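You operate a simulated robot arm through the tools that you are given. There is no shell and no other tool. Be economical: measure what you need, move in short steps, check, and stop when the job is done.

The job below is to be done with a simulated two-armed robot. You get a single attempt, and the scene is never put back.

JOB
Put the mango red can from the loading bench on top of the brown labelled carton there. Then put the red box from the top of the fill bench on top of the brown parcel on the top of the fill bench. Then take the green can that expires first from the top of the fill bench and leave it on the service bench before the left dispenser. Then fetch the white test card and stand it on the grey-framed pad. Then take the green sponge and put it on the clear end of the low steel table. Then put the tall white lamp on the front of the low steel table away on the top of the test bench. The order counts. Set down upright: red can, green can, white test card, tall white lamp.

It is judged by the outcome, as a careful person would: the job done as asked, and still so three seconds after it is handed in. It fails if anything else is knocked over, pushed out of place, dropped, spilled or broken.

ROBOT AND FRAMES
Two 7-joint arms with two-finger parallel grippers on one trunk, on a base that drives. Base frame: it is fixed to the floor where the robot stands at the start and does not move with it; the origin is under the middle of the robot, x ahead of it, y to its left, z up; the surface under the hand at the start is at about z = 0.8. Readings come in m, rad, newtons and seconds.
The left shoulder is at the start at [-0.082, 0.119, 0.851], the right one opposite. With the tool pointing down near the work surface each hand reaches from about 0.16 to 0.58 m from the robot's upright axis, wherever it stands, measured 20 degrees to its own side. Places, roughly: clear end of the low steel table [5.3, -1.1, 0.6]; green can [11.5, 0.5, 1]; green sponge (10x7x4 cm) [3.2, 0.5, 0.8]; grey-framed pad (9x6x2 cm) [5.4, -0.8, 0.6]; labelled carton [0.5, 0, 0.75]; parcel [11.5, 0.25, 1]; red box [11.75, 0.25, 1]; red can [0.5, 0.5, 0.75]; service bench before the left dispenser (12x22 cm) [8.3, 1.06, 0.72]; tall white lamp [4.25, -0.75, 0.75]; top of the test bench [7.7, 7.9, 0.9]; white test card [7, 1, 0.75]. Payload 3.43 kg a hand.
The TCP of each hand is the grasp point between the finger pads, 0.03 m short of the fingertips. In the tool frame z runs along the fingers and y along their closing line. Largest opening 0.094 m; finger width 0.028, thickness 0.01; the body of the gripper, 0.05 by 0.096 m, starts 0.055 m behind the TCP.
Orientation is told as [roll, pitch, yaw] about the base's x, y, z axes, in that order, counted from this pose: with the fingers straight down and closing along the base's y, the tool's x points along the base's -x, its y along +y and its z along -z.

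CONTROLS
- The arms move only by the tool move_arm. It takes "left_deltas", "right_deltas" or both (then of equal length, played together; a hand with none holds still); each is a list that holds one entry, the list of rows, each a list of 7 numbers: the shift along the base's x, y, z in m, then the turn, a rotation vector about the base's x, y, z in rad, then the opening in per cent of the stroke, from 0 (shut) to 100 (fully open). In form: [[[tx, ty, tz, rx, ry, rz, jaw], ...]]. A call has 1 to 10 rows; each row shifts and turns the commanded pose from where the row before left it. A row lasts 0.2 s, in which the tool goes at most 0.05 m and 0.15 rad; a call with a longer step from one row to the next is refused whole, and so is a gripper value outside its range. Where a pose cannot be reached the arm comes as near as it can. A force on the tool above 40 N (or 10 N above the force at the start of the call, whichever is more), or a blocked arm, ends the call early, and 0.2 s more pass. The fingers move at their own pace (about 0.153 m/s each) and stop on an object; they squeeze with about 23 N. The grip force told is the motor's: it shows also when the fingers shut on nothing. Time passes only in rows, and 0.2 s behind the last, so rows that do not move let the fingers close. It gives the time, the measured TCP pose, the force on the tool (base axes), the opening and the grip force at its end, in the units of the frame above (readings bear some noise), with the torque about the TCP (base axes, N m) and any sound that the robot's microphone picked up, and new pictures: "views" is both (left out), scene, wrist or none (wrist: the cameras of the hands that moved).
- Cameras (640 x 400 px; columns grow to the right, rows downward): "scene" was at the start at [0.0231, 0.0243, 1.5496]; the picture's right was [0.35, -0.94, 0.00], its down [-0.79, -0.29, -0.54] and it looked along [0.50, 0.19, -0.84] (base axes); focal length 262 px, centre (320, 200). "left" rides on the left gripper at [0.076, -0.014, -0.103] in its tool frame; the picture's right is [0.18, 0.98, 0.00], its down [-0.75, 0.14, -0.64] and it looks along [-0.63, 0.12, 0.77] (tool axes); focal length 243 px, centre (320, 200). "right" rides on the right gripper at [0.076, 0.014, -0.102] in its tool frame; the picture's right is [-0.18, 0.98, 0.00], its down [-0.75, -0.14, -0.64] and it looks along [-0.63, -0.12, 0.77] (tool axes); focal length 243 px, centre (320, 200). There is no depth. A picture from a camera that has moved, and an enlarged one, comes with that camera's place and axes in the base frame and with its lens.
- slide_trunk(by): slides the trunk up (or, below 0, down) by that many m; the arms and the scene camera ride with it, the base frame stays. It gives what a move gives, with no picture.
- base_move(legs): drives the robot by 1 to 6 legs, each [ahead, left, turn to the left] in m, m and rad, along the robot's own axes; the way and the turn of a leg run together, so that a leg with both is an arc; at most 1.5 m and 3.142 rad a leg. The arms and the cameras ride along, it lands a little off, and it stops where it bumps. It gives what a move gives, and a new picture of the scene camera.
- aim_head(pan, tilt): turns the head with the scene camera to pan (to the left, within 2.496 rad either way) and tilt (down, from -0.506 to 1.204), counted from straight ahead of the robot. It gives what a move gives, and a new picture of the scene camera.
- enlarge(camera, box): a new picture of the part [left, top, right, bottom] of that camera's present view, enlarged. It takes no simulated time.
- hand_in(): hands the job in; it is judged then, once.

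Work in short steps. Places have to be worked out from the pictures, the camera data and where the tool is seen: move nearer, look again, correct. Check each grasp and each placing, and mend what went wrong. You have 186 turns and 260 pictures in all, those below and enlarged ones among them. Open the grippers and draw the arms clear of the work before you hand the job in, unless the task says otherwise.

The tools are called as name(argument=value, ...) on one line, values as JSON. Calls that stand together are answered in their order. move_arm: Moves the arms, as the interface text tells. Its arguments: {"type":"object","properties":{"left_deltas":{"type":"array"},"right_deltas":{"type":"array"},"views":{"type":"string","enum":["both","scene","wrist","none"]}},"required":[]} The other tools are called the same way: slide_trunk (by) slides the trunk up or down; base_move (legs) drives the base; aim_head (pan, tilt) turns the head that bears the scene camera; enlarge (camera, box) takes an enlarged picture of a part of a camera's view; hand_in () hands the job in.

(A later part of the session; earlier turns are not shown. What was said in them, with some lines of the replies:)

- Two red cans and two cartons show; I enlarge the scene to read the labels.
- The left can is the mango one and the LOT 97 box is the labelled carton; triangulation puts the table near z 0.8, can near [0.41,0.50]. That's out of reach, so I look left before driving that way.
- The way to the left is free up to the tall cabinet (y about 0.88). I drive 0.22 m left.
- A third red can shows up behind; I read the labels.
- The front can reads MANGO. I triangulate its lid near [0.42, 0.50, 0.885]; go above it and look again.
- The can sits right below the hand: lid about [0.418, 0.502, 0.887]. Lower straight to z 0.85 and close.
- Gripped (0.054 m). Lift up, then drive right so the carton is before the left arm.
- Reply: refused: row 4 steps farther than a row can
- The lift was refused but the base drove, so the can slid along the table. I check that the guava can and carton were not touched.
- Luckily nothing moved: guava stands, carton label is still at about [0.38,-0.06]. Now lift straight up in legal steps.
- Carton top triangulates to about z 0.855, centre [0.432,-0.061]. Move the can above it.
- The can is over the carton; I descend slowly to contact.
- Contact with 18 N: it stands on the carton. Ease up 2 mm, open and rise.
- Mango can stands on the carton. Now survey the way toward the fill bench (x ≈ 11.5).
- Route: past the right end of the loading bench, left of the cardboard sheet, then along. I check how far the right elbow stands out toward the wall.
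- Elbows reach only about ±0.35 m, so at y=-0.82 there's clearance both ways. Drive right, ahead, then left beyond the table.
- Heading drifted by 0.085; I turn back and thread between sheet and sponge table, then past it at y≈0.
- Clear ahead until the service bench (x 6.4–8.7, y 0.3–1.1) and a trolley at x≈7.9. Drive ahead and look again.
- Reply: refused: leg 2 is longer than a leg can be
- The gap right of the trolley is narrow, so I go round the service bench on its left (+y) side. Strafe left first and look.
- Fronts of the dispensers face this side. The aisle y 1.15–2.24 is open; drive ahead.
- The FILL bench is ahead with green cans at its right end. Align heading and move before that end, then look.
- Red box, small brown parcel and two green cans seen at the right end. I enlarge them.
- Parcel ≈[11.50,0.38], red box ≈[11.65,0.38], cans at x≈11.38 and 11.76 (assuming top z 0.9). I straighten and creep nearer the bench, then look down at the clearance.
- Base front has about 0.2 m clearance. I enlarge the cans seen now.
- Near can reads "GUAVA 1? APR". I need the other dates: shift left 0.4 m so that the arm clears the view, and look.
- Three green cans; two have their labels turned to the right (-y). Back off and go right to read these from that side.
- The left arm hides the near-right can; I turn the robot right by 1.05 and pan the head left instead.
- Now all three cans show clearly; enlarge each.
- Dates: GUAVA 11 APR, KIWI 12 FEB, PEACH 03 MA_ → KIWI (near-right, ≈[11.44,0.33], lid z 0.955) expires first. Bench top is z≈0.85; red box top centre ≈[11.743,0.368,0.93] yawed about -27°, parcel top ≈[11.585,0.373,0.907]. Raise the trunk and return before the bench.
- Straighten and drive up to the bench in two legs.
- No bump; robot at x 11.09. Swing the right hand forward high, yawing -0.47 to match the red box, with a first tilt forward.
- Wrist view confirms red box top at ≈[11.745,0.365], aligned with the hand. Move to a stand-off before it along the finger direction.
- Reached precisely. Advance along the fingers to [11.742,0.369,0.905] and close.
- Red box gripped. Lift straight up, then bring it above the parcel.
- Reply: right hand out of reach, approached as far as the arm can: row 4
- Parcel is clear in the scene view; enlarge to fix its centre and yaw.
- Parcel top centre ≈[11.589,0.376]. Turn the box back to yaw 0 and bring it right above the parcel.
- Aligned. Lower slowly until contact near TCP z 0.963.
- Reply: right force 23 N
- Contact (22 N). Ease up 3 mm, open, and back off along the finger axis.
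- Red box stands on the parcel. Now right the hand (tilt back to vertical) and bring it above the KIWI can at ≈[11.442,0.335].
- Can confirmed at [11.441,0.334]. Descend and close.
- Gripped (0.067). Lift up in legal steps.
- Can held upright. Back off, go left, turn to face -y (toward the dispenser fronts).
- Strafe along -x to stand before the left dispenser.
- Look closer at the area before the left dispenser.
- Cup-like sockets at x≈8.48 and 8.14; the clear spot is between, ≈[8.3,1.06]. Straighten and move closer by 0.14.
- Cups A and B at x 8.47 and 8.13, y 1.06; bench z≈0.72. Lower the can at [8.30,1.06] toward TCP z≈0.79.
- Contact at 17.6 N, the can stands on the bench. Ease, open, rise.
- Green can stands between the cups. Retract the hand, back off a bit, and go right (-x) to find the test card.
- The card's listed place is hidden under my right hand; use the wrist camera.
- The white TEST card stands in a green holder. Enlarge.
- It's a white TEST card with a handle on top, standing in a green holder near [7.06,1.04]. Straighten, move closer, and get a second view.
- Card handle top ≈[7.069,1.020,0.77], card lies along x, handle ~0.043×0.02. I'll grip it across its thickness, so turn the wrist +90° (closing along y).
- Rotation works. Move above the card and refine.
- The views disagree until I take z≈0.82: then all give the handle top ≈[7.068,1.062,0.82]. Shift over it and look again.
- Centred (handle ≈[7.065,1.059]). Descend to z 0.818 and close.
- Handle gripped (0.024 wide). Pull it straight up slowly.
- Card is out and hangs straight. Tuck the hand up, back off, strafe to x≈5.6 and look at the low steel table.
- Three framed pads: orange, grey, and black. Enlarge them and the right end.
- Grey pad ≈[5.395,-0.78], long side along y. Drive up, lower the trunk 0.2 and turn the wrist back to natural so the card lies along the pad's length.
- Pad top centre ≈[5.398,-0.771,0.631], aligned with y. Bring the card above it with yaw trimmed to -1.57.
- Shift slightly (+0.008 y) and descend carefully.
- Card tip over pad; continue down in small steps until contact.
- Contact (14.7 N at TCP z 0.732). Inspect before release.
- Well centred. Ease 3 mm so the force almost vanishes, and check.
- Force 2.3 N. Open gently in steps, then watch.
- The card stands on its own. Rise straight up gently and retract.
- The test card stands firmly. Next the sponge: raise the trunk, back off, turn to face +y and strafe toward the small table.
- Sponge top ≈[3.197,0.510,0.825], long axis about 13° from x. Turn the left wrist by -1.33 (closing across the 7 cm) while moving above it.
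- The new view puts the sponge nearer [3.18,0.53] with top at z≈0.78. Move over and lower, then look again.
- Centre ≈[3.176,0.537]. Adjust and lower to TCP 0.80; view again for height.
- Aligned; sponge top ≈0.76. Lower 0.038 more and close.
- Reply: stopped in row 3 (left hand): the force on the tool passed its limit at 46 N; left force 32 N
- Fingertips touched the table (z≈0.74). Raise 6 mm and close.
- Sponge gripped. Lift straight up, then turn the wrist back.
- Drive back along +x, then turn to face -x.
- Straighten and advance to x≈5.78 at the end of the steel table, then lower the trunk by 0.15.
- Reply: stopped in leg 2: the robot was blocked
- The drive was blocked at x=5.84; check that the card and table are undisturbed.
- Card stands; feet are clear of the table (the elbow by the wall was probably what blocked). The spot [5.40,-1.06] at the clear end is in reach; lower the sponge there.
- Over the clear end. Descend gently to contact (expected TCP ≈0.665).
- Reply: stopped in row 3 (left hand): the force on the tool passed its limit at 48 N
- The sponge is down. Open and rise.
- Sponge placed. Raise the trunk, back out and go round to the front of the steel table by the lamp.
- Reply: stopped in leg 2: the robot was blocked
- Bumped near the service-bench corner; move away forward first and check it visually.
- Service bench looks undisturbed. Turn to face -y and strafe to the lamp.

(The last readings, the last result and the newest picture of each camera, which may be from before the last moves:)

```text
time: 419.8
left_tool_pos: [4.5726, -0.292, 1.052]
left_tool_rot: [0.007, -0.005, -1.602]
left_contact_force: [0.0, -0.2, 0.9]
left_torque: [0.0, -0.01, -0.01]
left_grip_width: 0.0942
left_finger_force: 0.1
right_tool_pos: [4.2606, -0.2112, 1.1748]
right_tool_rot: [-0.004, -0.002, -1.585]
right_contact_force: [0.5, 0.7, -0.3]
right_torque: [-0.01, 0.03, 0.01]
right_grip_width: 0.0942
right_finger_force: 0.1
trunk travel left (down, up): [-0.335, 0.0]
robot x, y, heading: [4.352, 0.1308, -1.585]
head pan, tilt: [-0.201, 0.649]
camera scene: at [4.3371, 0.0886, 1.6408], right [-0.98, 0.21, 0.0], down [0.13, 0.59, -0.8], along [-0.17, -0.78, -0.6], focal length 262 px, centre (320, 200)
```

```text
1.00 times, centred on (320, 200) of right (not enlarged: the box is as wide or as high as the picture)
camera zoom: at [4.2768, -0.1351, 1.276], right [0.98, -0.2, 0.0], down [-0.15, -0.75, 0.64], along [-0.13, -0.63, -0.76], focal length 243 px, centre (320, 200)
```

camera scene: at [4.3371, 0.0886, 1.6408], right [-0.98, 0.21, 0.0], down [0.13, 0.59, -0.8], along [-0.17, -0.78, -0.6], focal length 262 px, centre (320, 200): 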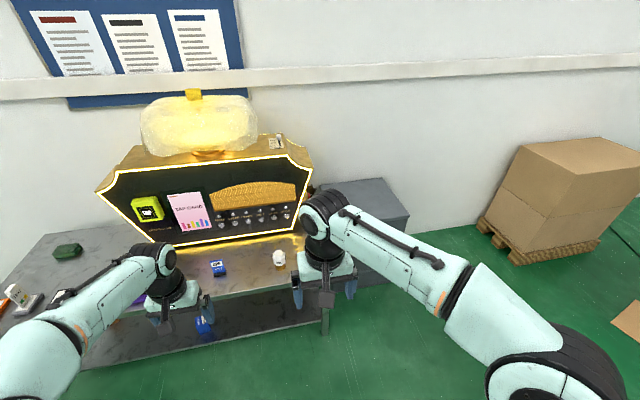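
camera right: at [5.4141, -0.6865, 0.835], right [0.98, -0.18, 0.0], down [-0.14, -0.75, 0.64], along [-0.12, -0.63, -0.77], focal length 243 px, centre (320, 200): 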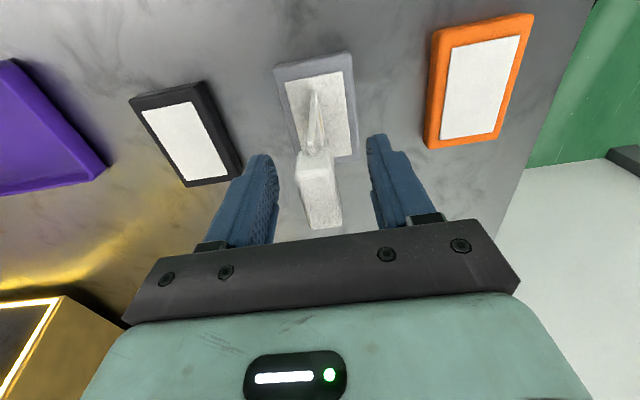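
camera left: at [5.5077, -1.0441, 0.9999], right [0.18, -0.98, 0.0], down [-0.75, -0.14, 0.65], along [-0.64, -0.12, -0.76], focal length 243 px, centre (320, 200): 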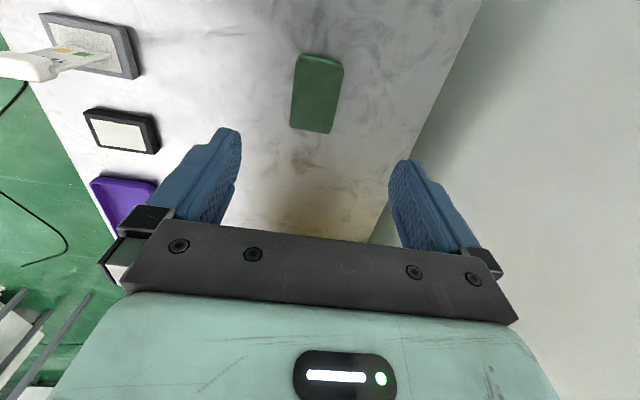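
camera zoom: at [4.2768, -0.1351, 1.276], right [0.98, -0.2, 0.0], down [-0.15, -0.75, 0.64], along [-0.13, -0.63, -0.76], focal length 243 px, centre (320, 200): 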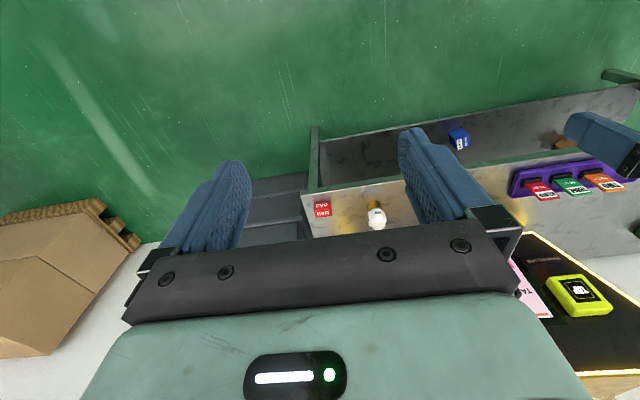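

The LAMP ≈[4.352,-0.744], head about 6 cm. Drive up, lower trunk 0.2.

base_move(legs=[[0, 0.1, 0.015], [0.42, 0, 0]])

slide_trunk(by=-0.2)

aim_head(pan=-0.2, tilt=0.9)

enlarge(camera="right", box=[0, 0, 640, 400])

```text
time: 423.4
left_tool_pos: [4.6803, -0.6915, 1.0509]
left_tool_rot: [0.006, -0.005, -1.59]
left_contact_force: [-1.1, -0.6, -0.3]
left_torque: [-0.02, -0.01, -0.02]
left_grip_width: 0.0941
left_finger_force: 0.0
right_tool_pos: [4.367, -0.6142, 1.1741]
right_tool_rot: [-0.002, 0.0, -1.572]
right_contact_force: [0.0, 0.1, 0.3]
right_torque: [0.02, 0.0, 0.03]
right_grip_width: 0.0941
right_finger_force: 0.1
trunk travel left (down, up): [-0.335, 0.0]
robot x, y, heading: [4.4547, -0.2759, -1.57]
head pan, tilt: [-0.201, 0.649]
camera scene: at [4.4387, -0.3143, 1.6406], right [-0.98, 0.2, 0.0], down [0.12, 0.59, -0.8], along [-0.16, -0.78, -0.6], focal length 262 px, centre (320, 200)
```

scene: 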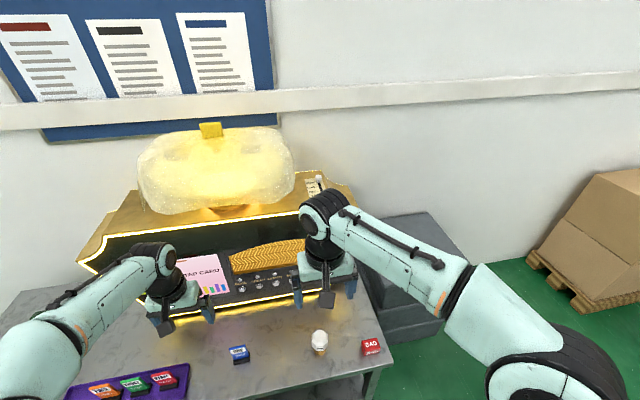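

```text
time: 425.6
left_tool_pos: [4.6793, -0.6926, 0.8513]
left_tool_rot: [0.005, -0.006, -1.589]
left_contact_force: [-1.3, 0.2, 0.4]
left_torque: [0.04, 0.02, -0.01]
left_grip_width: 0.094
left_finger_force: 0.0
right_tool_pos: [4.3669, -0.6148, 0.9749]
right_tool_rot: [-0.004, -0.005, -1.572]
right_contact_force: [-0.5, -0.1, 0.3]
right_torque: [-0.01, 0.02, -0.02]
right_grip_width: 0.0939
right_finger_force: 0.2
trunk travel left (down, up): [-0.135, 0.2]
robot x, y, heading: [4.4552, -0.2762, -1.572]
head pan, tilt: [-0.201, 0.649]
```

```text
time: 426.4
left_tool_pos: [4.681, -0.6918, 0.8516]
left_tool_rot: [0.006, -0.006, -1.588]
left_contact_force: [0.1, 0.7, -0.5]
left_torque: [-0.03, -0.04, 0.02]
left_grip_width: 0.0939
left_finger_force: 0.0
right_tool_pos: [4.3658, -0.6151, 0.9745]
right_tool_rot: [-0.003, -0.002, -1.572]
right_contact_force: [-0.2, 0.1, 0.1]
right_torque: [0.01, 0.01, -0.02]
right_grip_width: 0.094
right_finger_force: 0.1
trunk travel left (down, up): [-0.135, 0.2]
robot x, y, heading: [4.452, -0.2718, -1.569]
head pan, tilt: [-0.201, 0.901]
camera scene: at [4.4409, -0.3154, 1.4172], right [-0.98, 0.2, 0.0], down [0.16, 0.77, -0.62], along [-0.12, -0.61, -0.78], focal length 262 px, centre (320, 200)
```

scene: 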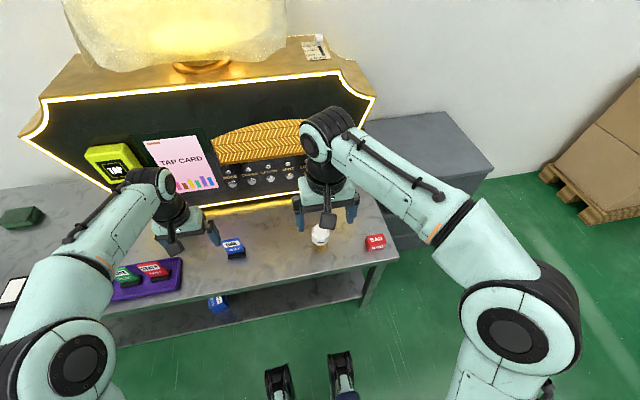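

```text
1.00 times, centred on (320, 200) of right (not enlarged: the box is as wide or as high as the picture)
camera zoom: at [4.3811, -0.5389, 1.076], right [0.98, -0.19, 0.0], down [-0.14, -0.75, 0.64], along [-0.12, -0.63, -0.76], focal length 243 px, centre (320, 200)
```

zoom: 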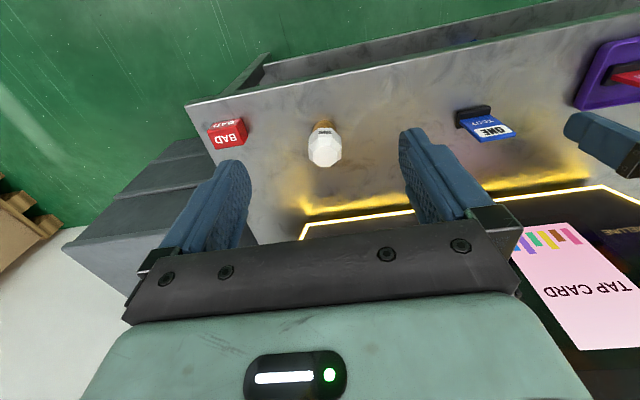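

Lamp at ≈[4.354,-0.742]. Go above it.

move_arm(right_deltas=[[[-0.003, -0.032, -0.034, 0, 0, 0, 100], [-0.003, -0.032, -0.034, 0, 0, 0, 100], [-0.003, -0.032, -0.034, 0, 0, 0, 100], [-0.003, -0.031, -0.034, 0, 0, 0, 100], [0, 0, 0, 0, 0, 0, 100]]], views="both")

enlarge(camera="scene", box=[280, 190, 360, 270])

```text
time: 427.6
left_tool_pos: [4.6804, -0.6915, 0.85]
left_tool_rot: [0.005, -0.008, -1.591]
left_contact_force: [-0.1, -0.3, -1.4]
left_torque: [-0.02, -0.03, 0.01]
left_grip_width: 0.0941
left_finger_force: 0.1
right_tool_pos: [4.3532, -0.7434, 0.8372]
right_tool_rot: [-0.004, -0.005, -1.573]
right_contact_force: [-0.2, -0.2, -0.2]
right_torque: [-0.02, 0.0, -0.03]
right_grip_width: 0.0939
right_finger_force: 0.1
trunk travel left (down, up): [-0.135, 0.2]
robot x, y, heading: [4.4558, -0.2743, -1.569]
head pan, tilt: [-0.201, 0.901]
camera scene: at [4.4409, -0.315, 1.4172], right [-0.98, 0.2, 0.0], down [0.16, 0.77, -0.62], along [-0.12, -0.61, -0.78], focal length 262 px, centre (320, 200)
camera right: at [4.3675, -0.6676, 0.9401], right [0.98, -0.19, 0.0], down [-0.14, -0.75, 0.64], along [-0.12, -0.63, -0.76], focal length 243 px, centre (320, 200)
```

scene: 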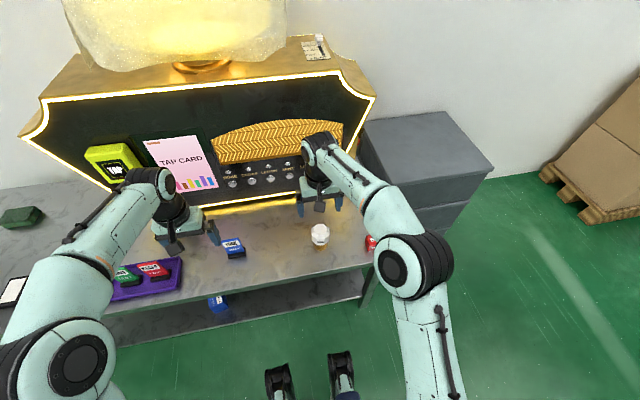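
right: 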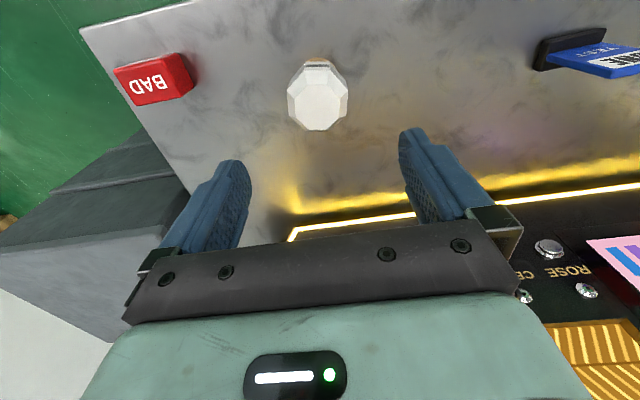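

```text
5.00 times, centred on (320, 230) of scene
camera zoom: at [4.4409, -0.315, 1.4172], right [-0.98, 0.2, 0.0], down [0.16, 0.77, -0.62], along [-0.12, -0.61, -0.78], focal length 1308 px, centre (320, 50)
```

zoom: 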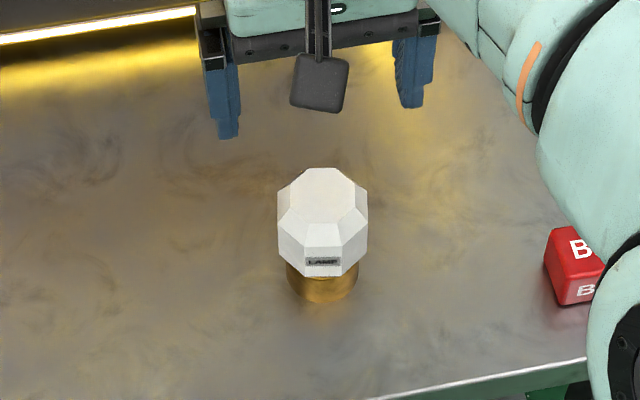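

Centred. Descend to TCP ≈0.685 and close on the head.

move_arm(right_deltas=[[[-0.001, 0, -0.045, 0, 0, 0, 100], [-0.001, 0, -0.045, 0, 0, 0, 100], [0, 0, -0.035, 0, 0, 0, 100], [0, 0, -0.027, 0, 0, 0, 100], [0, 0, 0, 0, 0, 0, 100], [0, 0, 0, 0, 0, 0, 25], [0, 0, 0, 0, 0, 0, 25], [0, 0, 0, 0, 0, 0, 25]]], views="wrist")

enlarge(camera="scene", box=[280, 190, 360, 270])

```text
time: 429.4
left_tool_pos: [4.6789, -0.6926, 0.8502]
left_tool_rot: [0.006, -0.008, -1.589]
left_contact_force: [0.4, 0.1, -0.6]
left_torque: [0.06, -0.02, 0.04]
left_grip_width: 0.094
left_finger_force: 0.1
right_tool_pos: [4.3504, -0.7414, 0.6856]
right_tool_rot: [-0.004, -0.002, -1.573]
right_contact_force: [-0.1, 0.2, 0.3]
right_torque: [0.01, 0.02, 0.0]
right_grip_width: 0.0632
right_finger_force: 23.2
trunk travel left (down, up): [-0.135, 0.2]
robot x, y, heading: [4.4527, -0.2726, -1.571]
head pan, tilt: [-0.201, 0.901]
camera right: at [4.3646, -0.6662, 0.7873], right [0.98, -0.19, 0.0], down [-0.14, -0.75, 0.64], along [-0.12, -0.63, -0.77], focal length 243 px, centre (320, 200)
```

right: 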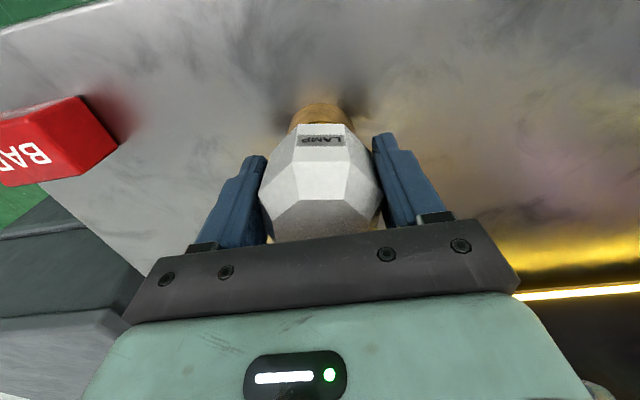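

```text
5.00 times, centred on (320, 230) of scene
camera zoom: at [4.4409, -0.3155, 1.4171], right [-0.98, 0.2, 0.0], down [0.16, 0.77, -0.62], along [-0.12, -0.61, -0.78], focal length 1308 px, centre (320, 50)
```

zoom: 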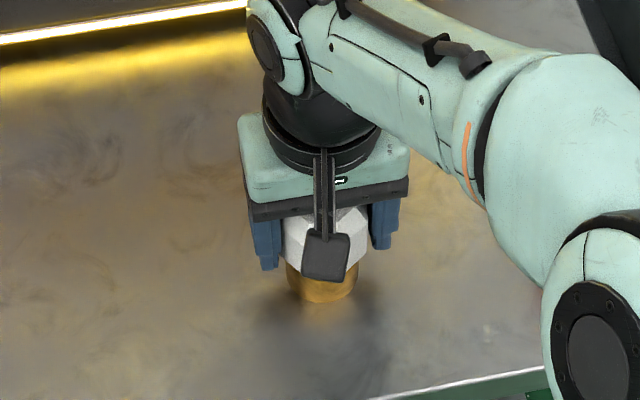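

Gripped (0.063). Lift and retract, then raise the trunk.

move_arm(right_deltas=[[[0, 0, 0.025, 0, 0, 0, 25], [0, 0, 0.04, 0, 0, 0, 25], [0, 0, 0.045, 0, 0, 0, 25], [0, 0, 0.045, 0, 0, 0, 25], [0, 0.02, 0.045, 0, 0, 0, 25], [0, 0.035, 0.03, 0, 0, 0, 25], [0, 0.045, 0.01, 0, 0, 0, 25], [0, 0.045, 0, 0, 0, 0, 25]]], views="wrist")

slide_trunk(by=0.2)

```text
time: 431.2
left_tool_pos: [4.6791, -0.6922, 0.851]
left_tool_rot: [0.005, -0.006, -1.592]
left_contact_force: [-0.2, 0.5, 0.2]
left_torque: [0.0, 0.0, 0.04]
left_grip_width: 0.0939
left_finger_force: 0.2
right_tool_pos: [4.3532, -0.5952, 0.9259]
right_tool_rot: [-0.004, -0.004, -1.576]
right_contact_force: [0.4, 0.8, -0.5]
right_torque: [-0.01, 0.0, 0.03]
right_grip_width: 0.0632
right_finger_force: 23.0
trunk travel left (down, up): [-0.135, 0.2]
robot x, y, heading: [4.4551, -0.2732, -1.57]
head pan, tilt: [-0.201, 0.901]
camera right: at [4.3681, -0.5192, 1.027], right [0.98, -0.19, 0.0], down [-0.14, -0.75, 0.65], along [-0.12, -0.63, -0.76], focal length 243 px, centre (320, 200)
```

right: 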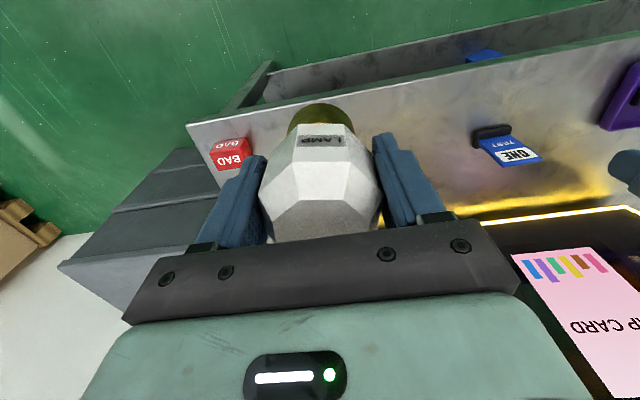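

```text
time: 433.3
left_tool_pos: [4.6804, -0.6913, 1.0509]
left_tool_rot: [0.006, -0.006, -1.59]
left_contact_force: [-0.4, 0.7, -0.1]
left_torque: [-0.05, 0.0, 0.0]
left_grip_width: 0.094
left_finger_force: 0.0
right_tool_pos: [4.3529, -0.5956, 1.1263]
right_tool_rot: [-0.004, -0.002, -1.575]
right_contact_force: [0.2, 0.4, -2.3]
right_torque: [0.0, -0.02, -0.01]
right_grip_width: 0.0631
right_finger_force: 22.8
trunk travel left (down, up): [-0.335, 0.0]
robot x, y, heading: [4.4526, -0.272, -1.573]
head pan, tilt: [-0.201, 0.901]
```

Lamp in hand. Drive out: back, left (+x), back into the aisle at y≈1.7, then face +x.

base_move(legs=[[-0.4, 0, 0], [0, 1.3, 0], [-1.0, 0, 0], [-0.62, 0, 0], [0, 0, 1.57]])

aim_head(pan=0.3, tilt=0.4)

```text
time: 458.6
left_tool_pos: [6.1643, 1.9595, 1.051]
left_tool_rot: [0.004, -0.006, 0.013]
left_contact_force: [0.6, 0.2, 0.1]
left_torque: [0.0, 0.0, 0.02]
left_grip_width: 0.0942
left_finger_force: 0.2
right_tool_pos: [6.0789, 1.6291, 1.1267]
right_tool_rot: [-0.004, -0.002, 0.03]
right_contact_force: [0.0, -0.2, -1.4]
right_torque: [0.0, 0.0, 0.02]
right_grip_width: 0.0621
right_finger_force: 22.9
trunk travel left (down, up): [-0.335, 0.0]
robot x, y, heading: [5.7535, 1.7201, 0.032]
head pan, tilt: [-0.201, 0.901]
camera scene: at [5.7852, 1.7062, 1.6203], right [-0.17, -0.99, 0.0], down [-0.77, 0.13, -0.62], along [0.61, -0.1, -0.78], focal length 262 px, centre (320, 200)
```

scene: 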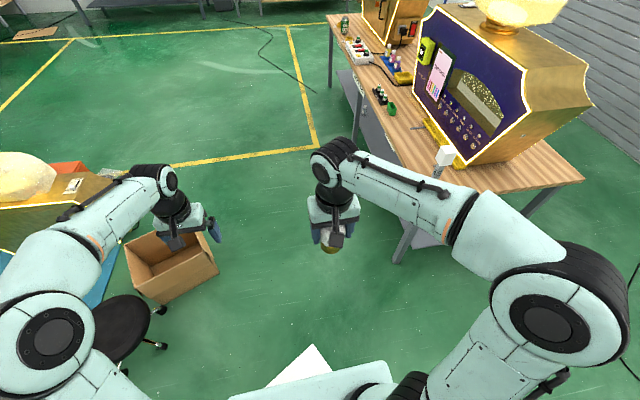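

```text
time: 459.6
left_tool_pos: [6.1645, 1.9599, 1.0504]
left_tool_rot: [0.007, -0.007, 0.013]
left_contact_force: [0.4, -0.8, 1.6]
left_torque: [0.04, 0.0, 0.01]
left_grip_width: 0.0938
left_finger_force: 0.1
right_tool_pos: [6.0804, 1.6292, 1.126]
right_tool_rot: [-0.002, -0.001, 0.028]
right_contact_force: [0.1, -0.1, -2.5]
right_torque: [0.0, 0.02, 0.02]
right_grip_width: 0.062
right_finger_force: 23.1
trunk travel left (down, up): [-0.335, 0.0]
robot x, y, heading: [5.7539, 1.7224, 0.034]
head pan, tilt: [0.3, 0.4]
camera scene: at [5.7984, 1.749, 1.6632], right [0.33, -0.95, 0.0], down [-0.37, -0.13, -0.92], along [0.87, 0.3, -0.39], focal length 262 px, centre (320, 200)
```

scene: 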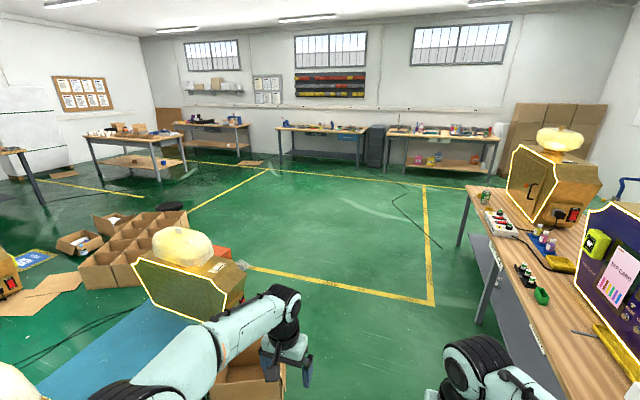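

Large clear square ahead. Drive along the aisle to x≈9.2.

base_move(legs=[[0, 0, -0.03], [1.45, 0.05, 0], [1.45, 0.12, 0], [0.5, 0.1, 0], [0, 0, 1.6]])

aim_head(pan=0.2, tilt=0.35)

```text
time: 480.2
left_tool_pos: [8.8774, 2.4628, 1.0507]
left_tool_rot: [0.005, -0.006, 1.562]
left_contact_force: [-0.2, 0.5, -0.5]
left_torque: [0.03, 0.0, 0.01]
left_grip_width: 0.094
left_finger_force: 0.1
right_tool_pos: [9.2064, 2.3712, 1.1259]
right_tool_rot: [-0.003, -0.002, 1.577]
right_contact_force: [-1.1, -0.2, -0.9]
right_torque: [0.0, 0.01, -0.01]
right_grip_width: 0.0617
right_finger_force: 23.1
trunk travel left (down, up): [-0.335, 0.0]
robot x, y, heading: [9.1101, 2.0488, 1.586]
head pan, tilt: [0.3, 0.4]
camera scene: at [9.0819, 2.0905, 1.6633], right [0.95, 0.3, 0.0], down [0.12, -0.37, -0.92], along [-0.28, 0.88, -0.39], focal length 262 px, centre (320, 200)
```

scene: 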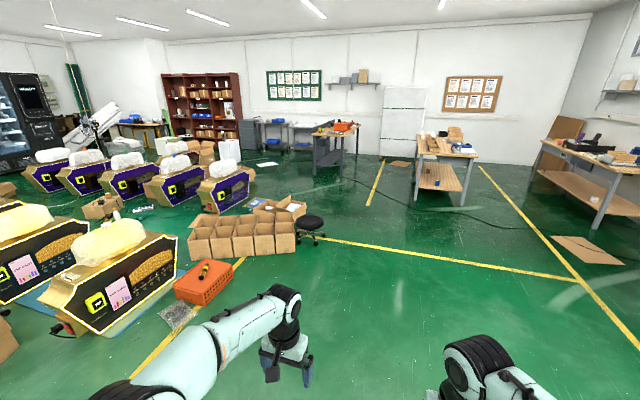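

```text
time: 480.8
left_tool_pos: [8.8774, 2.4615, 1.0517]
left_tool_rot: [0.008, -0.009, 1.561]
left_contact_force: [-0.2, -0.2, 0.0]
left_torque: [0.01, -0.03, 0.0]
left_grip_width: 0.094
left_finger_force: 0.1
right_tool_pos: [9.206, 2.371, 1.126]
right_tool_rot: [-0.005, -0.001, 1.579]
right_contact_force: [0.1, -0.4, -1.4]
right_torque: [-0.04, 0.01, 0.01]
right_grip_width: 0.0619
right_finger_force: 23.5
trunk travel left (down, up): [-0.335, 0.0]
robot x, y, heading: [9.1092, 2.0516, 1.581]
head pan, tilt: [0.201, 0.351]
camera scene: at [9.0907, 2.0933, 1.6678], right [0.98, 0.21, 0.0], down [0.07, -0.34, -0.94], along [-0.2, 0.92, -0.34], focal length 262 px, centre (320, 200)
```

scene: 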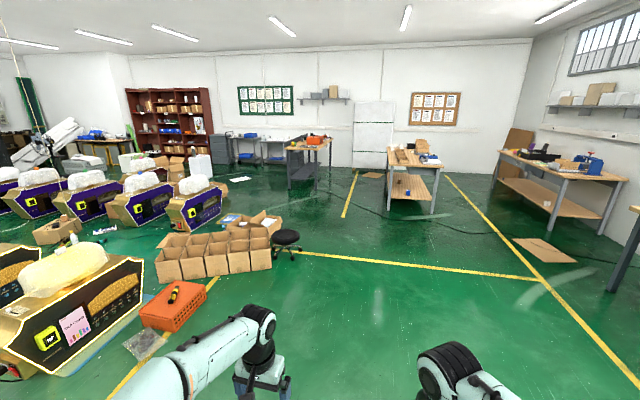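

The test bench is the one with the orange tool: x≈7.35–7.9, y≈7.1–9.3. Drive up the lane toward it, staying clear of the stool.

base_move(legs=[[0, 0, -0.01], [1.45, 0.05, 0], [1.45, 0.05, 0], [1.3, 0.1, 0]])

aim_head(pan=0.5, tilt=0.4)

```text
time: 501.7
left_tool_pos: [8.5047, 6.727, 1.0516]
left_tool_rot: [0.005, -0.007, 1.62]
left_contact_force: [-0.1, -0.5, -0.6]
left_torque: [0.01, -0.03, 0.02]
left_grip_width: 0.0937
left_finger_force: 0.1
right_tool_pos: [8.8365, 6.6543, 1.1262]
right_tool_rot: [-0.004, -0.003, 1.638]
right_contact_force: [-0.1, -0.4, -1.3]
right_torque: [0.04, -0.01, 0.03]
right_grip_width: 0.0616
right_finger_force: 22.8
trunk travel left (down, up): [-0.335, 0.0]
robot x, y, heading: [8.7593, 6.3242, 1.637]
head pan, tilt: [0.201, 0.351]
camera scene: at [8.7381, 6.3708, 1.6678], right [0.96, 0.27, 0.0], down [0.09, -0.33, -0.94], along [-0.25, 0.91, -0.34], focal length 262 px, centre (320, 200)
```

scene: 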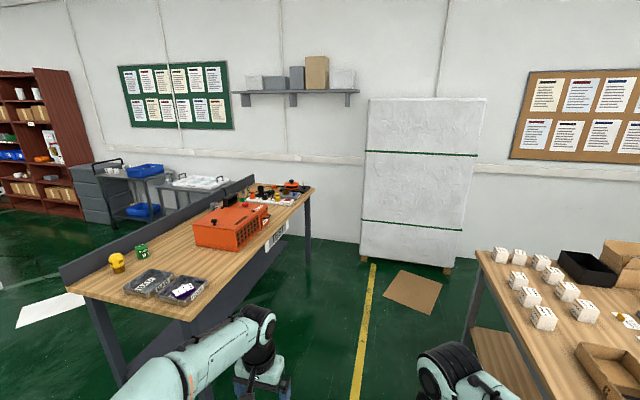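

```text
time: 502.5
left_tool_pos: [8.5046, 6.7278, 1.051]
left_tool_rot: [0.006, -0.008, 1.618]
left_contact_force: [0.0, -0.1, 0.2]
left_torque: [-0.02, 0.01, -0.03]
left_grip_width: 0.094
left_finger_force: 0.0
right_tool_pos: [8.8363, 6.6537, 1.1254]
right_tool_rot: [-0.003, -0.003, 1.635]
right_contact_force: [0.0, 0.4, -1.5]
right_torque: [-0.01, -0.02, -0.03]
right_grip_width: 0.0617
right_finger_force: 23.2
trunk travel left (down, up): [-0.335, 0.0]
robot x, y, heading: [8.763, 6.3226, 1.643]
head pan, tilt: [0.499, 0.4]
camera scene: at [8.7131, 6.3594, 1.6633], right [0.84, 0.54, 0.0], down [0.21, -0.33, -0.92], along [-0.49, 0.78, -0.39], focal length 262 px, centre (320, 200)
```

scene: 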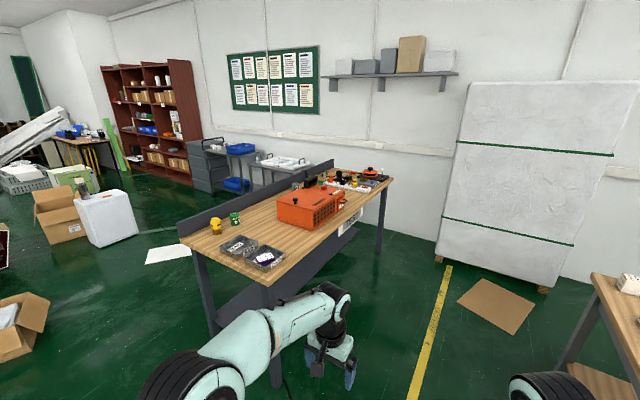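

Test bench top has free room between the bins and the orange chest. Turn to face it (-x) and come alongside.

base_move(legs=[[0, 0, 1.5], [0, -1.1, 0]])

aim_head(pan=-0.05, tilt=0.7)

```text
time: 516.2
left_tool_pos: [8.3245, 7.1899, 1.0504]
left_tool_rot: [0.005, -0.007, -3.129]
left_contact_force: [-0.4, 0.8, 0.1]
left_torque: [-0.04, 0.06, 0.01]
left_grip_width: 0.0939
left_finger_force: 0.0
right_tool_pos: [8.4096, 7.5216, 1.1263]
right_tool_rot: [-0.003, -0.001, -3.113]
right_contact_force: [0.0, -0.5, -1.9]
right_torque: [-0.04, 0.0, 0.0]
right_grip_width: 0.0616
right_finger_force: 23.2
trunk travel left (down, up): [-0.335, 0.0]
robot x, y, heading: [8.7347, 7.4308, -3.111]
head pan, tilt: [0.499, 0.4]
camera scene: at [8.7015, 7.3832, 1.6633], right [-0.51, 0.86, 0.0], down [0.34, 0.2, -0.92], along [-0.79, -0.47, -0.39], focal length 262 px, centre (320, 200)
```

scene: 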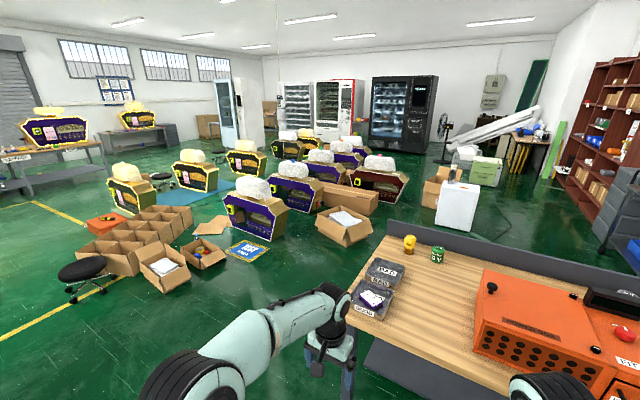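

```text
time: 517.1
left_tool_pos: [8.3254, 7.1909, 1.0512]
left_tool_rot: [0.005, -0.007, -3.131]
left_contact_force: [1.0, -0.8, 0.6]
left_torque: [-0.02, 0.01, -0.01]
left_grip_width: 0.094
left_finger_force: 0.1
right_tool_pos: [8.4093, 7.521, 1.1263]
right_tool_rot: [-0.004, -0.001, -3.115]
right_contact_force: [0.3, 0.5, -2.3]
right_torque: [0.0, 0.0, 0.01]
right_grip_width: 0.0619
right_finger_force: 23.1
trunk travel left (down, up): [-0.335, 0.0]
robot x, y, heading: [8.7335, 7.43, -3.107]
head pan, tilt: [-0.051, 0.7]
camera scene: at [8.6966, 7.4316, 1.6365], right [0.02, 1.0, 0.0], down [0.64, -0.01, -0.77], along [-0.77, 0.01, -0.64], focal length 262 px, centre (320, 200)
```

scene: 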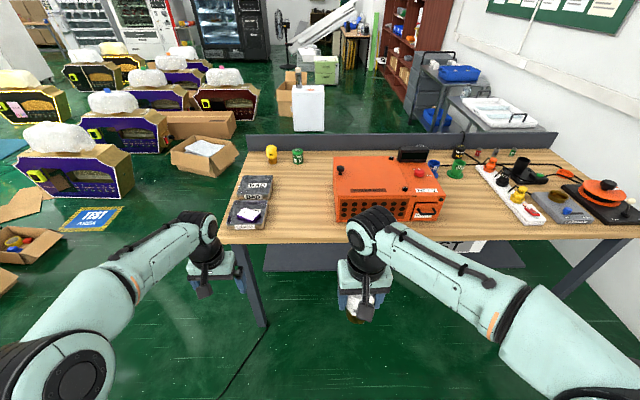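

Free spot between bins and chest ≈[7.83,7.38]. Straighten and approach.

base_move(legs=[[0, 0, -0.033], [0, 0.16, 0], [0.38, 0, 0]])

aim_head(pan=-0.1, tilt=0.9)

enlarge(camera="right", box=[0, 0, 640, 400])

```text
time: 521.6
left_tool_pos: [7.9308, 7.0517, 1.0507]
left_tool_rot: [0.006, -0.006, 3.109]
left_contact_force: [0.2, -0.7, 0.1]
left_torque: [0.02, 0.04, 0.01]
left_grip_width: 0.0939
left_finger_force: 0.1
right_tool_pos: [8.029, 7.3776, 1.1255]
right_tool_rot: [-0.002, -0.003, 3.126]
right_contact_force: [0.4, 0.3, -1.3]
right_torque: [0.02, -0.01, 0.02]
right_grip_width: 0.0615
right_finger_force: 23.1
trunk travel left (down, up): [-0.335, 0.0]
robot x, y, heading: [8.3502, 7.274, 3.128]
head pan, tilt: [-0.051, 0.7]
camera scene: at [8.3127, 7.2771, 1.6363], right [0.06, 1.0, 0.0], down [0.64, -0.04, -0.77], along [-0.76, 0.05, -0.64], focal length 262 px, centre (320, 200)
```

scene: 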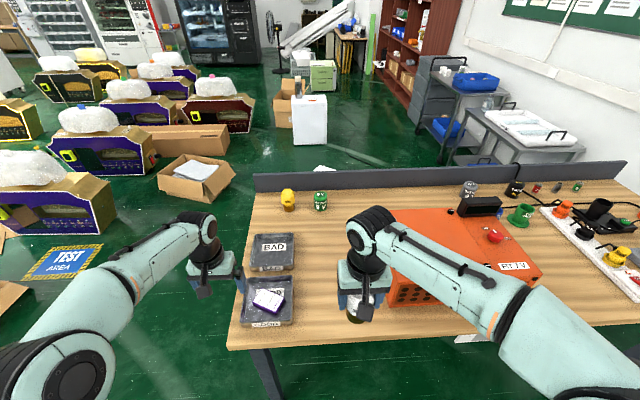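

```text
time: 522.3
left_tool_pos: [7.9299, 7.0525, 1.0511]
left_tool_rot: [0.006, -0.007, 3.109]
left_contact_force: [0.2, 0.8, -0.1]
left_torque: [0.02, -0.02, -0.01]
left_grip_width: 0.0939
left_finger_force: 0.1
right_tool_pos: [8.0289, 7.3784, 1.1264]
right_tool_rot: [-0.003, -0.001, 3.125]
right_contact_force: [0.8, -0.2, -2.1]
right_torque: [0.01, 0.03, -0.01]
right_grip_width: 0.0616
right_finger_force: 22.6
trunk travel left (down, up): [-0.335, 0.0]
robot x, y, heading: [8.3512, 7.2711, 3.128]
head pan, tilt: [-0.099, 0.901]
camera scene: at [8.3219, 7.2802, 1.6203], right [0.11, 0.99, 0.0], down [0.78, -0.09, -0.62], along [-0.62, 0.07, -0.78], focal length 262 px, centre (320, 200)
```

scene: 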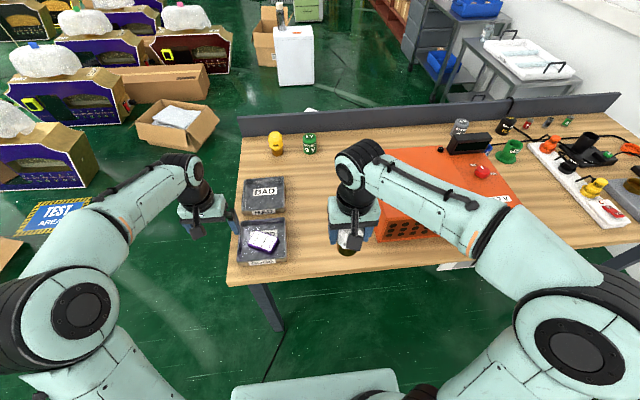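

```text
1.00 times, centred on (320, 200) of right (not enlarged: the box is as wide or as high as the picture)
camera zoom: at [8.1049, 7.3616, 1.228], right [-0.2, -0.98, 0.0], down [-0.75, 0.15, 0.64], along [-0.63, 0.13, -0.77], focal length 243 px, centre (320, 200)
```

zoom: 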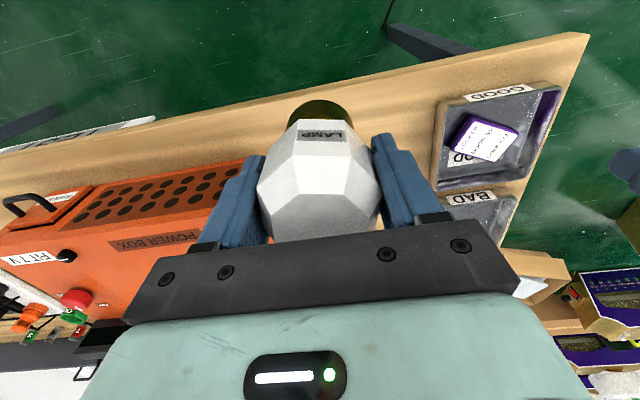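

Move the lamp over the spot [7.83,7.372].

move_arm(right_deltas=[[[-0.045, -0.001, 0, 0, 0, 0, 25], [-0.045, -0.001, 0, 0, 0, 0, 25], [-0.045, -0.001, -0.015, 0, 0, 0, 25], [-0.045, -0.001, -0.015, 0, 0, 0, 25], [-0.02, -0.001, -0.03, 0, 0, 0, 25], [0, 0, -0.02, 0, 0, 0, 25], [0, 0, 0, 0, 0, 0, 25]]], views="both")

```text
time: 523.9
left_tool_pos: [7.9305, 7.0505, 1.0495]
left_tool_rot: [0.003, -0.009, 3.11]
left_contact_force: [-0.2, 0.5, 0.4]
left_torque: [0.0, 0.0, 0.02]
left_grip_width: 0.0939
left_finger_force: 0.1
right_tool_pos: [7.8307, 7.3707, 1.0457]
right_tool_rot: [-0.005, -0.002, 3.124]
right_contact_force: [-0.2, -0.3, -1.7]
right_torque: [0.02, -0.03, 0.03]
right_grip_width: 0.0619
right_finger_force: 23.4
trunk travel left (down, up): [-0.335, 0.0]
robot x, y, heading: [8.3516, 7.2742, 3.132]
head pan, tilt: [-0.099, 0.901]
camera scene: at [8.322, 7.2802, 1.6203], right [0.11, 0.99, 0.0], down [0.78, -0.09, -0.62], along [-0.62, 0.07, -0.78], focal length 262 px, centre (320, 200)
camera right: at [7.9056, 7.3553, 1.1479], right [-0.2, -0.98, 0.0], down [-0.75, 0.15, 0.64], along [-0.63, 0.13, -0.76], focal length 243 px, centre (320, 200)
```

scene: 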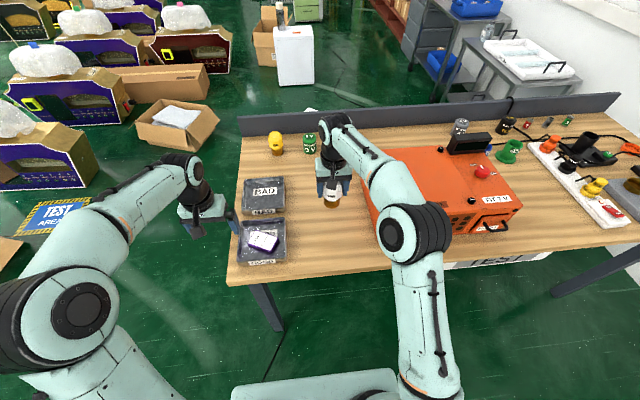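
right: 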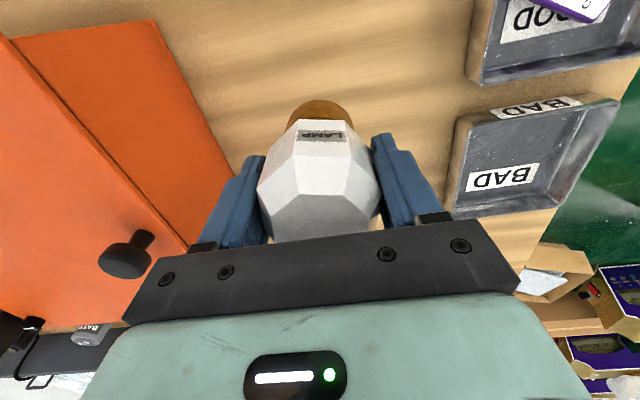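

Chest side at y≈7.49; shift 2 cm away and descend gently.

move_arm(right_deltas=[[[0, -0.01, -0.025, 0, 0, 0, 25], [0, -0.01, -0.02, 0, 0, 0, 25], [0, 0, -0.01, 0, 0, 0, 25], [0, 0, -0.008, 0, 0, 0, 25], [0, 0, -0.006, 0, 0, 0, 25], [0, 0, -0.006, 0, 0, 0, 25], [0, 0, -0.006, 0, 0, 0, 25]]], views="wrist")

```text
time: 525.5
left_tool_pos: [7.9293, 7.0519, 1.0505]
left_tool_rot: [0.005, -0.008, 3.111]
left_contact_force: [0.0, 0.4, 0.0]
left_torque: [0.0, -0.03, 0.0]
left_grip_width: 0.0941
left_finger_force: 0.0
right_tool_pos: [7.8294, 7.352, 0.9639]
right_tool_rot: [-0.004, -0.002, 3.125]
right_contact_force: [0.6, 0.5, -1.6]
right_torque: [-0.01, 0.0, 0.04]
right_grip_width: 0.0617
right_finger_force: 22.9
trunk travel left (down, up): [-0.335, 0.0]
robot x, y, heading: [8.3504, 7.2722, 3.127]
head pan, tilt: [-0.099, 0.901]
camera right: at [7.9062, 7.3367, 1.0666], right [-0.2, -0.98, 0.0], down [-0.75, 0.15, 0.64], along [-0.63, 0.13, -0.77], focal length 243 px, centre (320, 200)
```

right: 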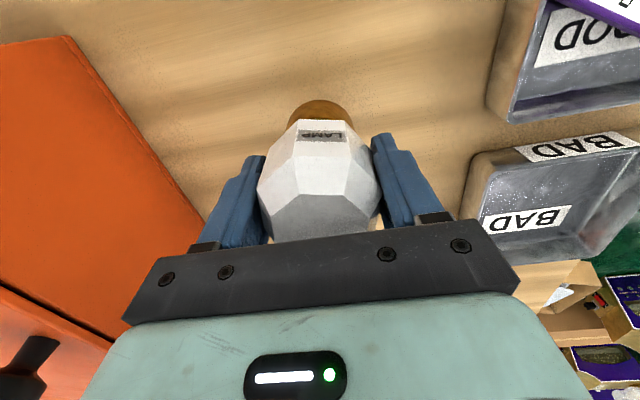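

Not yet touching; keep going down in small steps.

move_arm(right_deltas=[[[0, 0, -0.01, 0, 0, 0, 25], [0, 0, -0.01, 0, 0, 0, 25], [0, 0, -0.007, 0, 0, 0, 25], [0, 0, -0.006, 0, 0, 0, 25], [0, 0, -0.006, 0, 0, 0, 25], [0, 0, -0.006, 0, 0, 0, 25], [0, 0, -0.005, 0, 0, 0, 25]]], views="wrist")

```text
time: 527.1
left_tool_pos: [7.932, 7.0523, 1.0518]
left_tool_rot: [0.004, -0.008, 3.109]
left_contact_force: [0.6, 0.3, 0.1]
left_torque: [-0.02, -0.01, -0.03]
left_grip_width: 0.0943
left_finger_force: 0.1
right_tool_pos: [7.8293, 7.3528, 0.9161]
right_tool_rot: [-0.003, -0.007, 3.125]
right_contact_force: [0.6, 1.7, 19.3]
right_torque: [-0.12, -0.06, 0.05]
right_grip_width: 0.0619
right_finger_force: 22.6
trunk travel left (down, up): [-0.335, 0.0]
robot x, y, heading: [8.3481, 7.2695, 3.134]
head pan, tilt: [-0.099, 0.901]
camera right: at [7.906, 7.3361, 1.0189], right [-0.2, -0.98, 0.0], down [-0.75, 0.15, 0.65], along [-0.63, 0.13, -0.76], focal length 243 px, centre (320, 200)
```

right: 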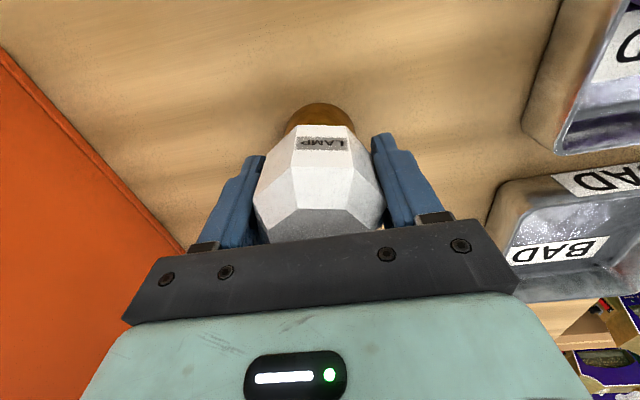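

Contact (19 N) – the lamp stands. Ease, open, rise straight.

move_arm(right_deltas=[[[0, 0, 0.004, 0, 0, 0, 25], [0, 0, 0, 0, 0, 0, 70], [0, 0, 0, 0, 0, 0, 95], [0, 0, 0, 0, 0, 0, 95], [0, 0, 0.03, 0, 0, 0, 95], [0, 0, 0.045, 0, 0, 0, 95], [0, 0, 0.045, 0, 0, 0, 95], [0, 0, 0.045, 0, 0, 0, 95], [0.03, 0, 0.035, 0, 0, 0, 95], [0.045, 0, 0.01, 0, 0, 0, 95]]], views="both")

enlarge(camera="scene", box=[270, 130, 400, 260])

```text
time: 529.3
left_tool_pos: [7.9315, 7.0515, 1.052]
left_tool_rot: [0.005, -0.007, 3.112]
left_contact_force: [-0.5, 0.1, 0.1]
left_torque: [0.04, 0.02, 0.01]
left_grip_width: 0.094
left_finger_force: 0.0
right_tool_pos: [7.9074, 7.354, 1.1306]
right_tool_rot: [-0.004, -0.002, 3.127]
right_contact_force: [0.5, -0.1, 0.2]
right_torque: [0.0, 0.0, -0.01]
right_grip_width: 0.0892
right_finger_force: 0.1
trunk travel left (down, up): [-0.335, 0.0]
robot x, y, heading: [8.3493, 7.2716, 3.128]
head pan, tilt: [-0.099, 0.901]
camera scene: at [8.3239, 7.2806, 1.6202], right [0.11, 0.99, 0.0], down [0.78, -0.09, -0.62], along [-0.62, 0.07, -0.78], focal length 262 px, centre (320, 200)
camera right: at [7.9825, 7.3377, 1.233], right [-0.2, -0.98, 0.0], down [-0.75, 0.15, 0.64], along [-0.63, 0.13, -0.76], focal length 243 px, centre (320, 200)
```

scene: 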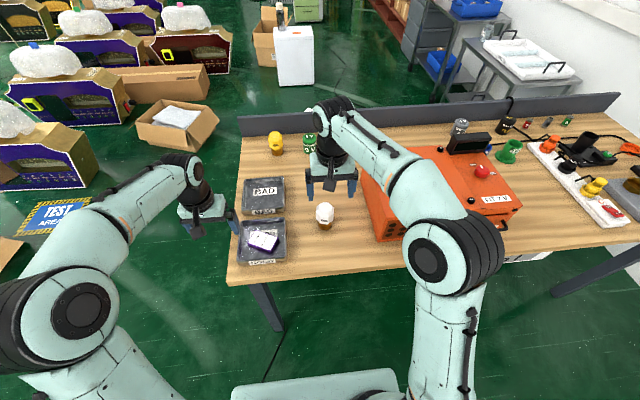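
right: 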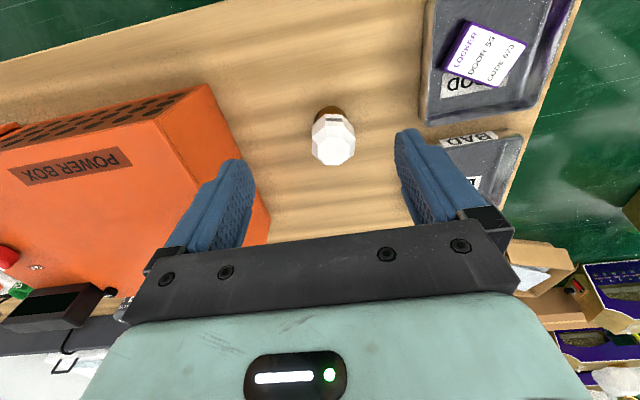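

```text
3.08 times, centred on (335, 195) of scene
camera zoom: at [8.3239, 7.2806, 1.6202], right [0.11, 0.99, 0.0], down [0.78, -0.09, -0.62], along [-0.62, 0.07, -0.78], focal length 805 px, centre (274, 215)
```

zoom: 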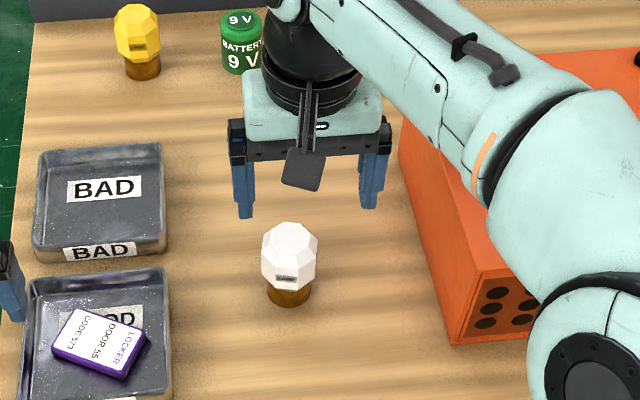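

The lamp stands upright on the test bench. Back off clear of the bench and hand in.

base_move(legs=[[-0.35, 0, 0]])

```text
time: 531.6
left_tool_pos: [8.2822, 7.0456, 1.0518]
left_tool_rot: [0.003, -0.007, 3.115]
left_contact_force: [-0.5, -0.6, 0.1]
left_torque: [0.02, 0.02, 0.0]
left_grip_width: 0.0937
left_finger_force: 0.1
right_tool_pos: [8.2567, 7.3487, 1.1309]
right_tool_rot: [-0.004, -0.002, 3.129]
right_contact_force: [-0.2, 0.1, 0.4]
right_torque: [0.0, 0.02, -0.01]
right_grip_width: 0.0894
right_finger_force: 0.0
trunk travel left (down, up): [-0.335, 0.0]
robot x, y, heading: [8.7015, 7.2678, 3.131]
head pan, tilt: [-0.099, 0.901]
camera scene: at [8.6739, 7.2765, 1.6204], right [0.11, 0.99, 0.0], down [0.78, -0.08, -0.62], along [-0.62, 0.07, -0.78], focal length 262 px, centre (320, 200)
```

scene: 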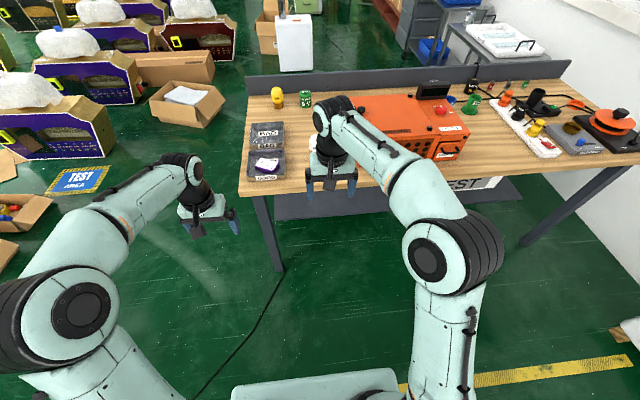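

All six items are placed, grippers open and arms clear; handing in.

hand_in()

```text
The job is handed in.
```

All six items were placed in the order asked and the job is handed in. Each one was standing or lying as asked when I left it, but I did not go back to recheck the earlier ones at the end.

- **Mango red can:** stands upright on the LOT 97 carton on the loading bench. The can slid along the table before I lifted it, because a lift command was refused while the base drove. The guava can and the carton did not move.
- **Red box:** stands on the brown parcel on the fill bench.
- **Green can:** the kiwi can reads 12 FEB, against 11 APR and 03 MA_ (cut off) on the other two, so I took it as first to expire. It stands upright on the service bench between cups A and B, before the left dispenser.
- **White test card:** stands upright on the grey-framed pad. It was still standing after the robot was blocked near that table.
- **Green sponge:** lies at the clear end of the low steel table.
- **Tall white lamp:** stands upright on the test bench, between the bins and the orange power box.

The robot also bumped near the service-bench corner while driving. What I could see of the bench afterwards looked undisturbed.
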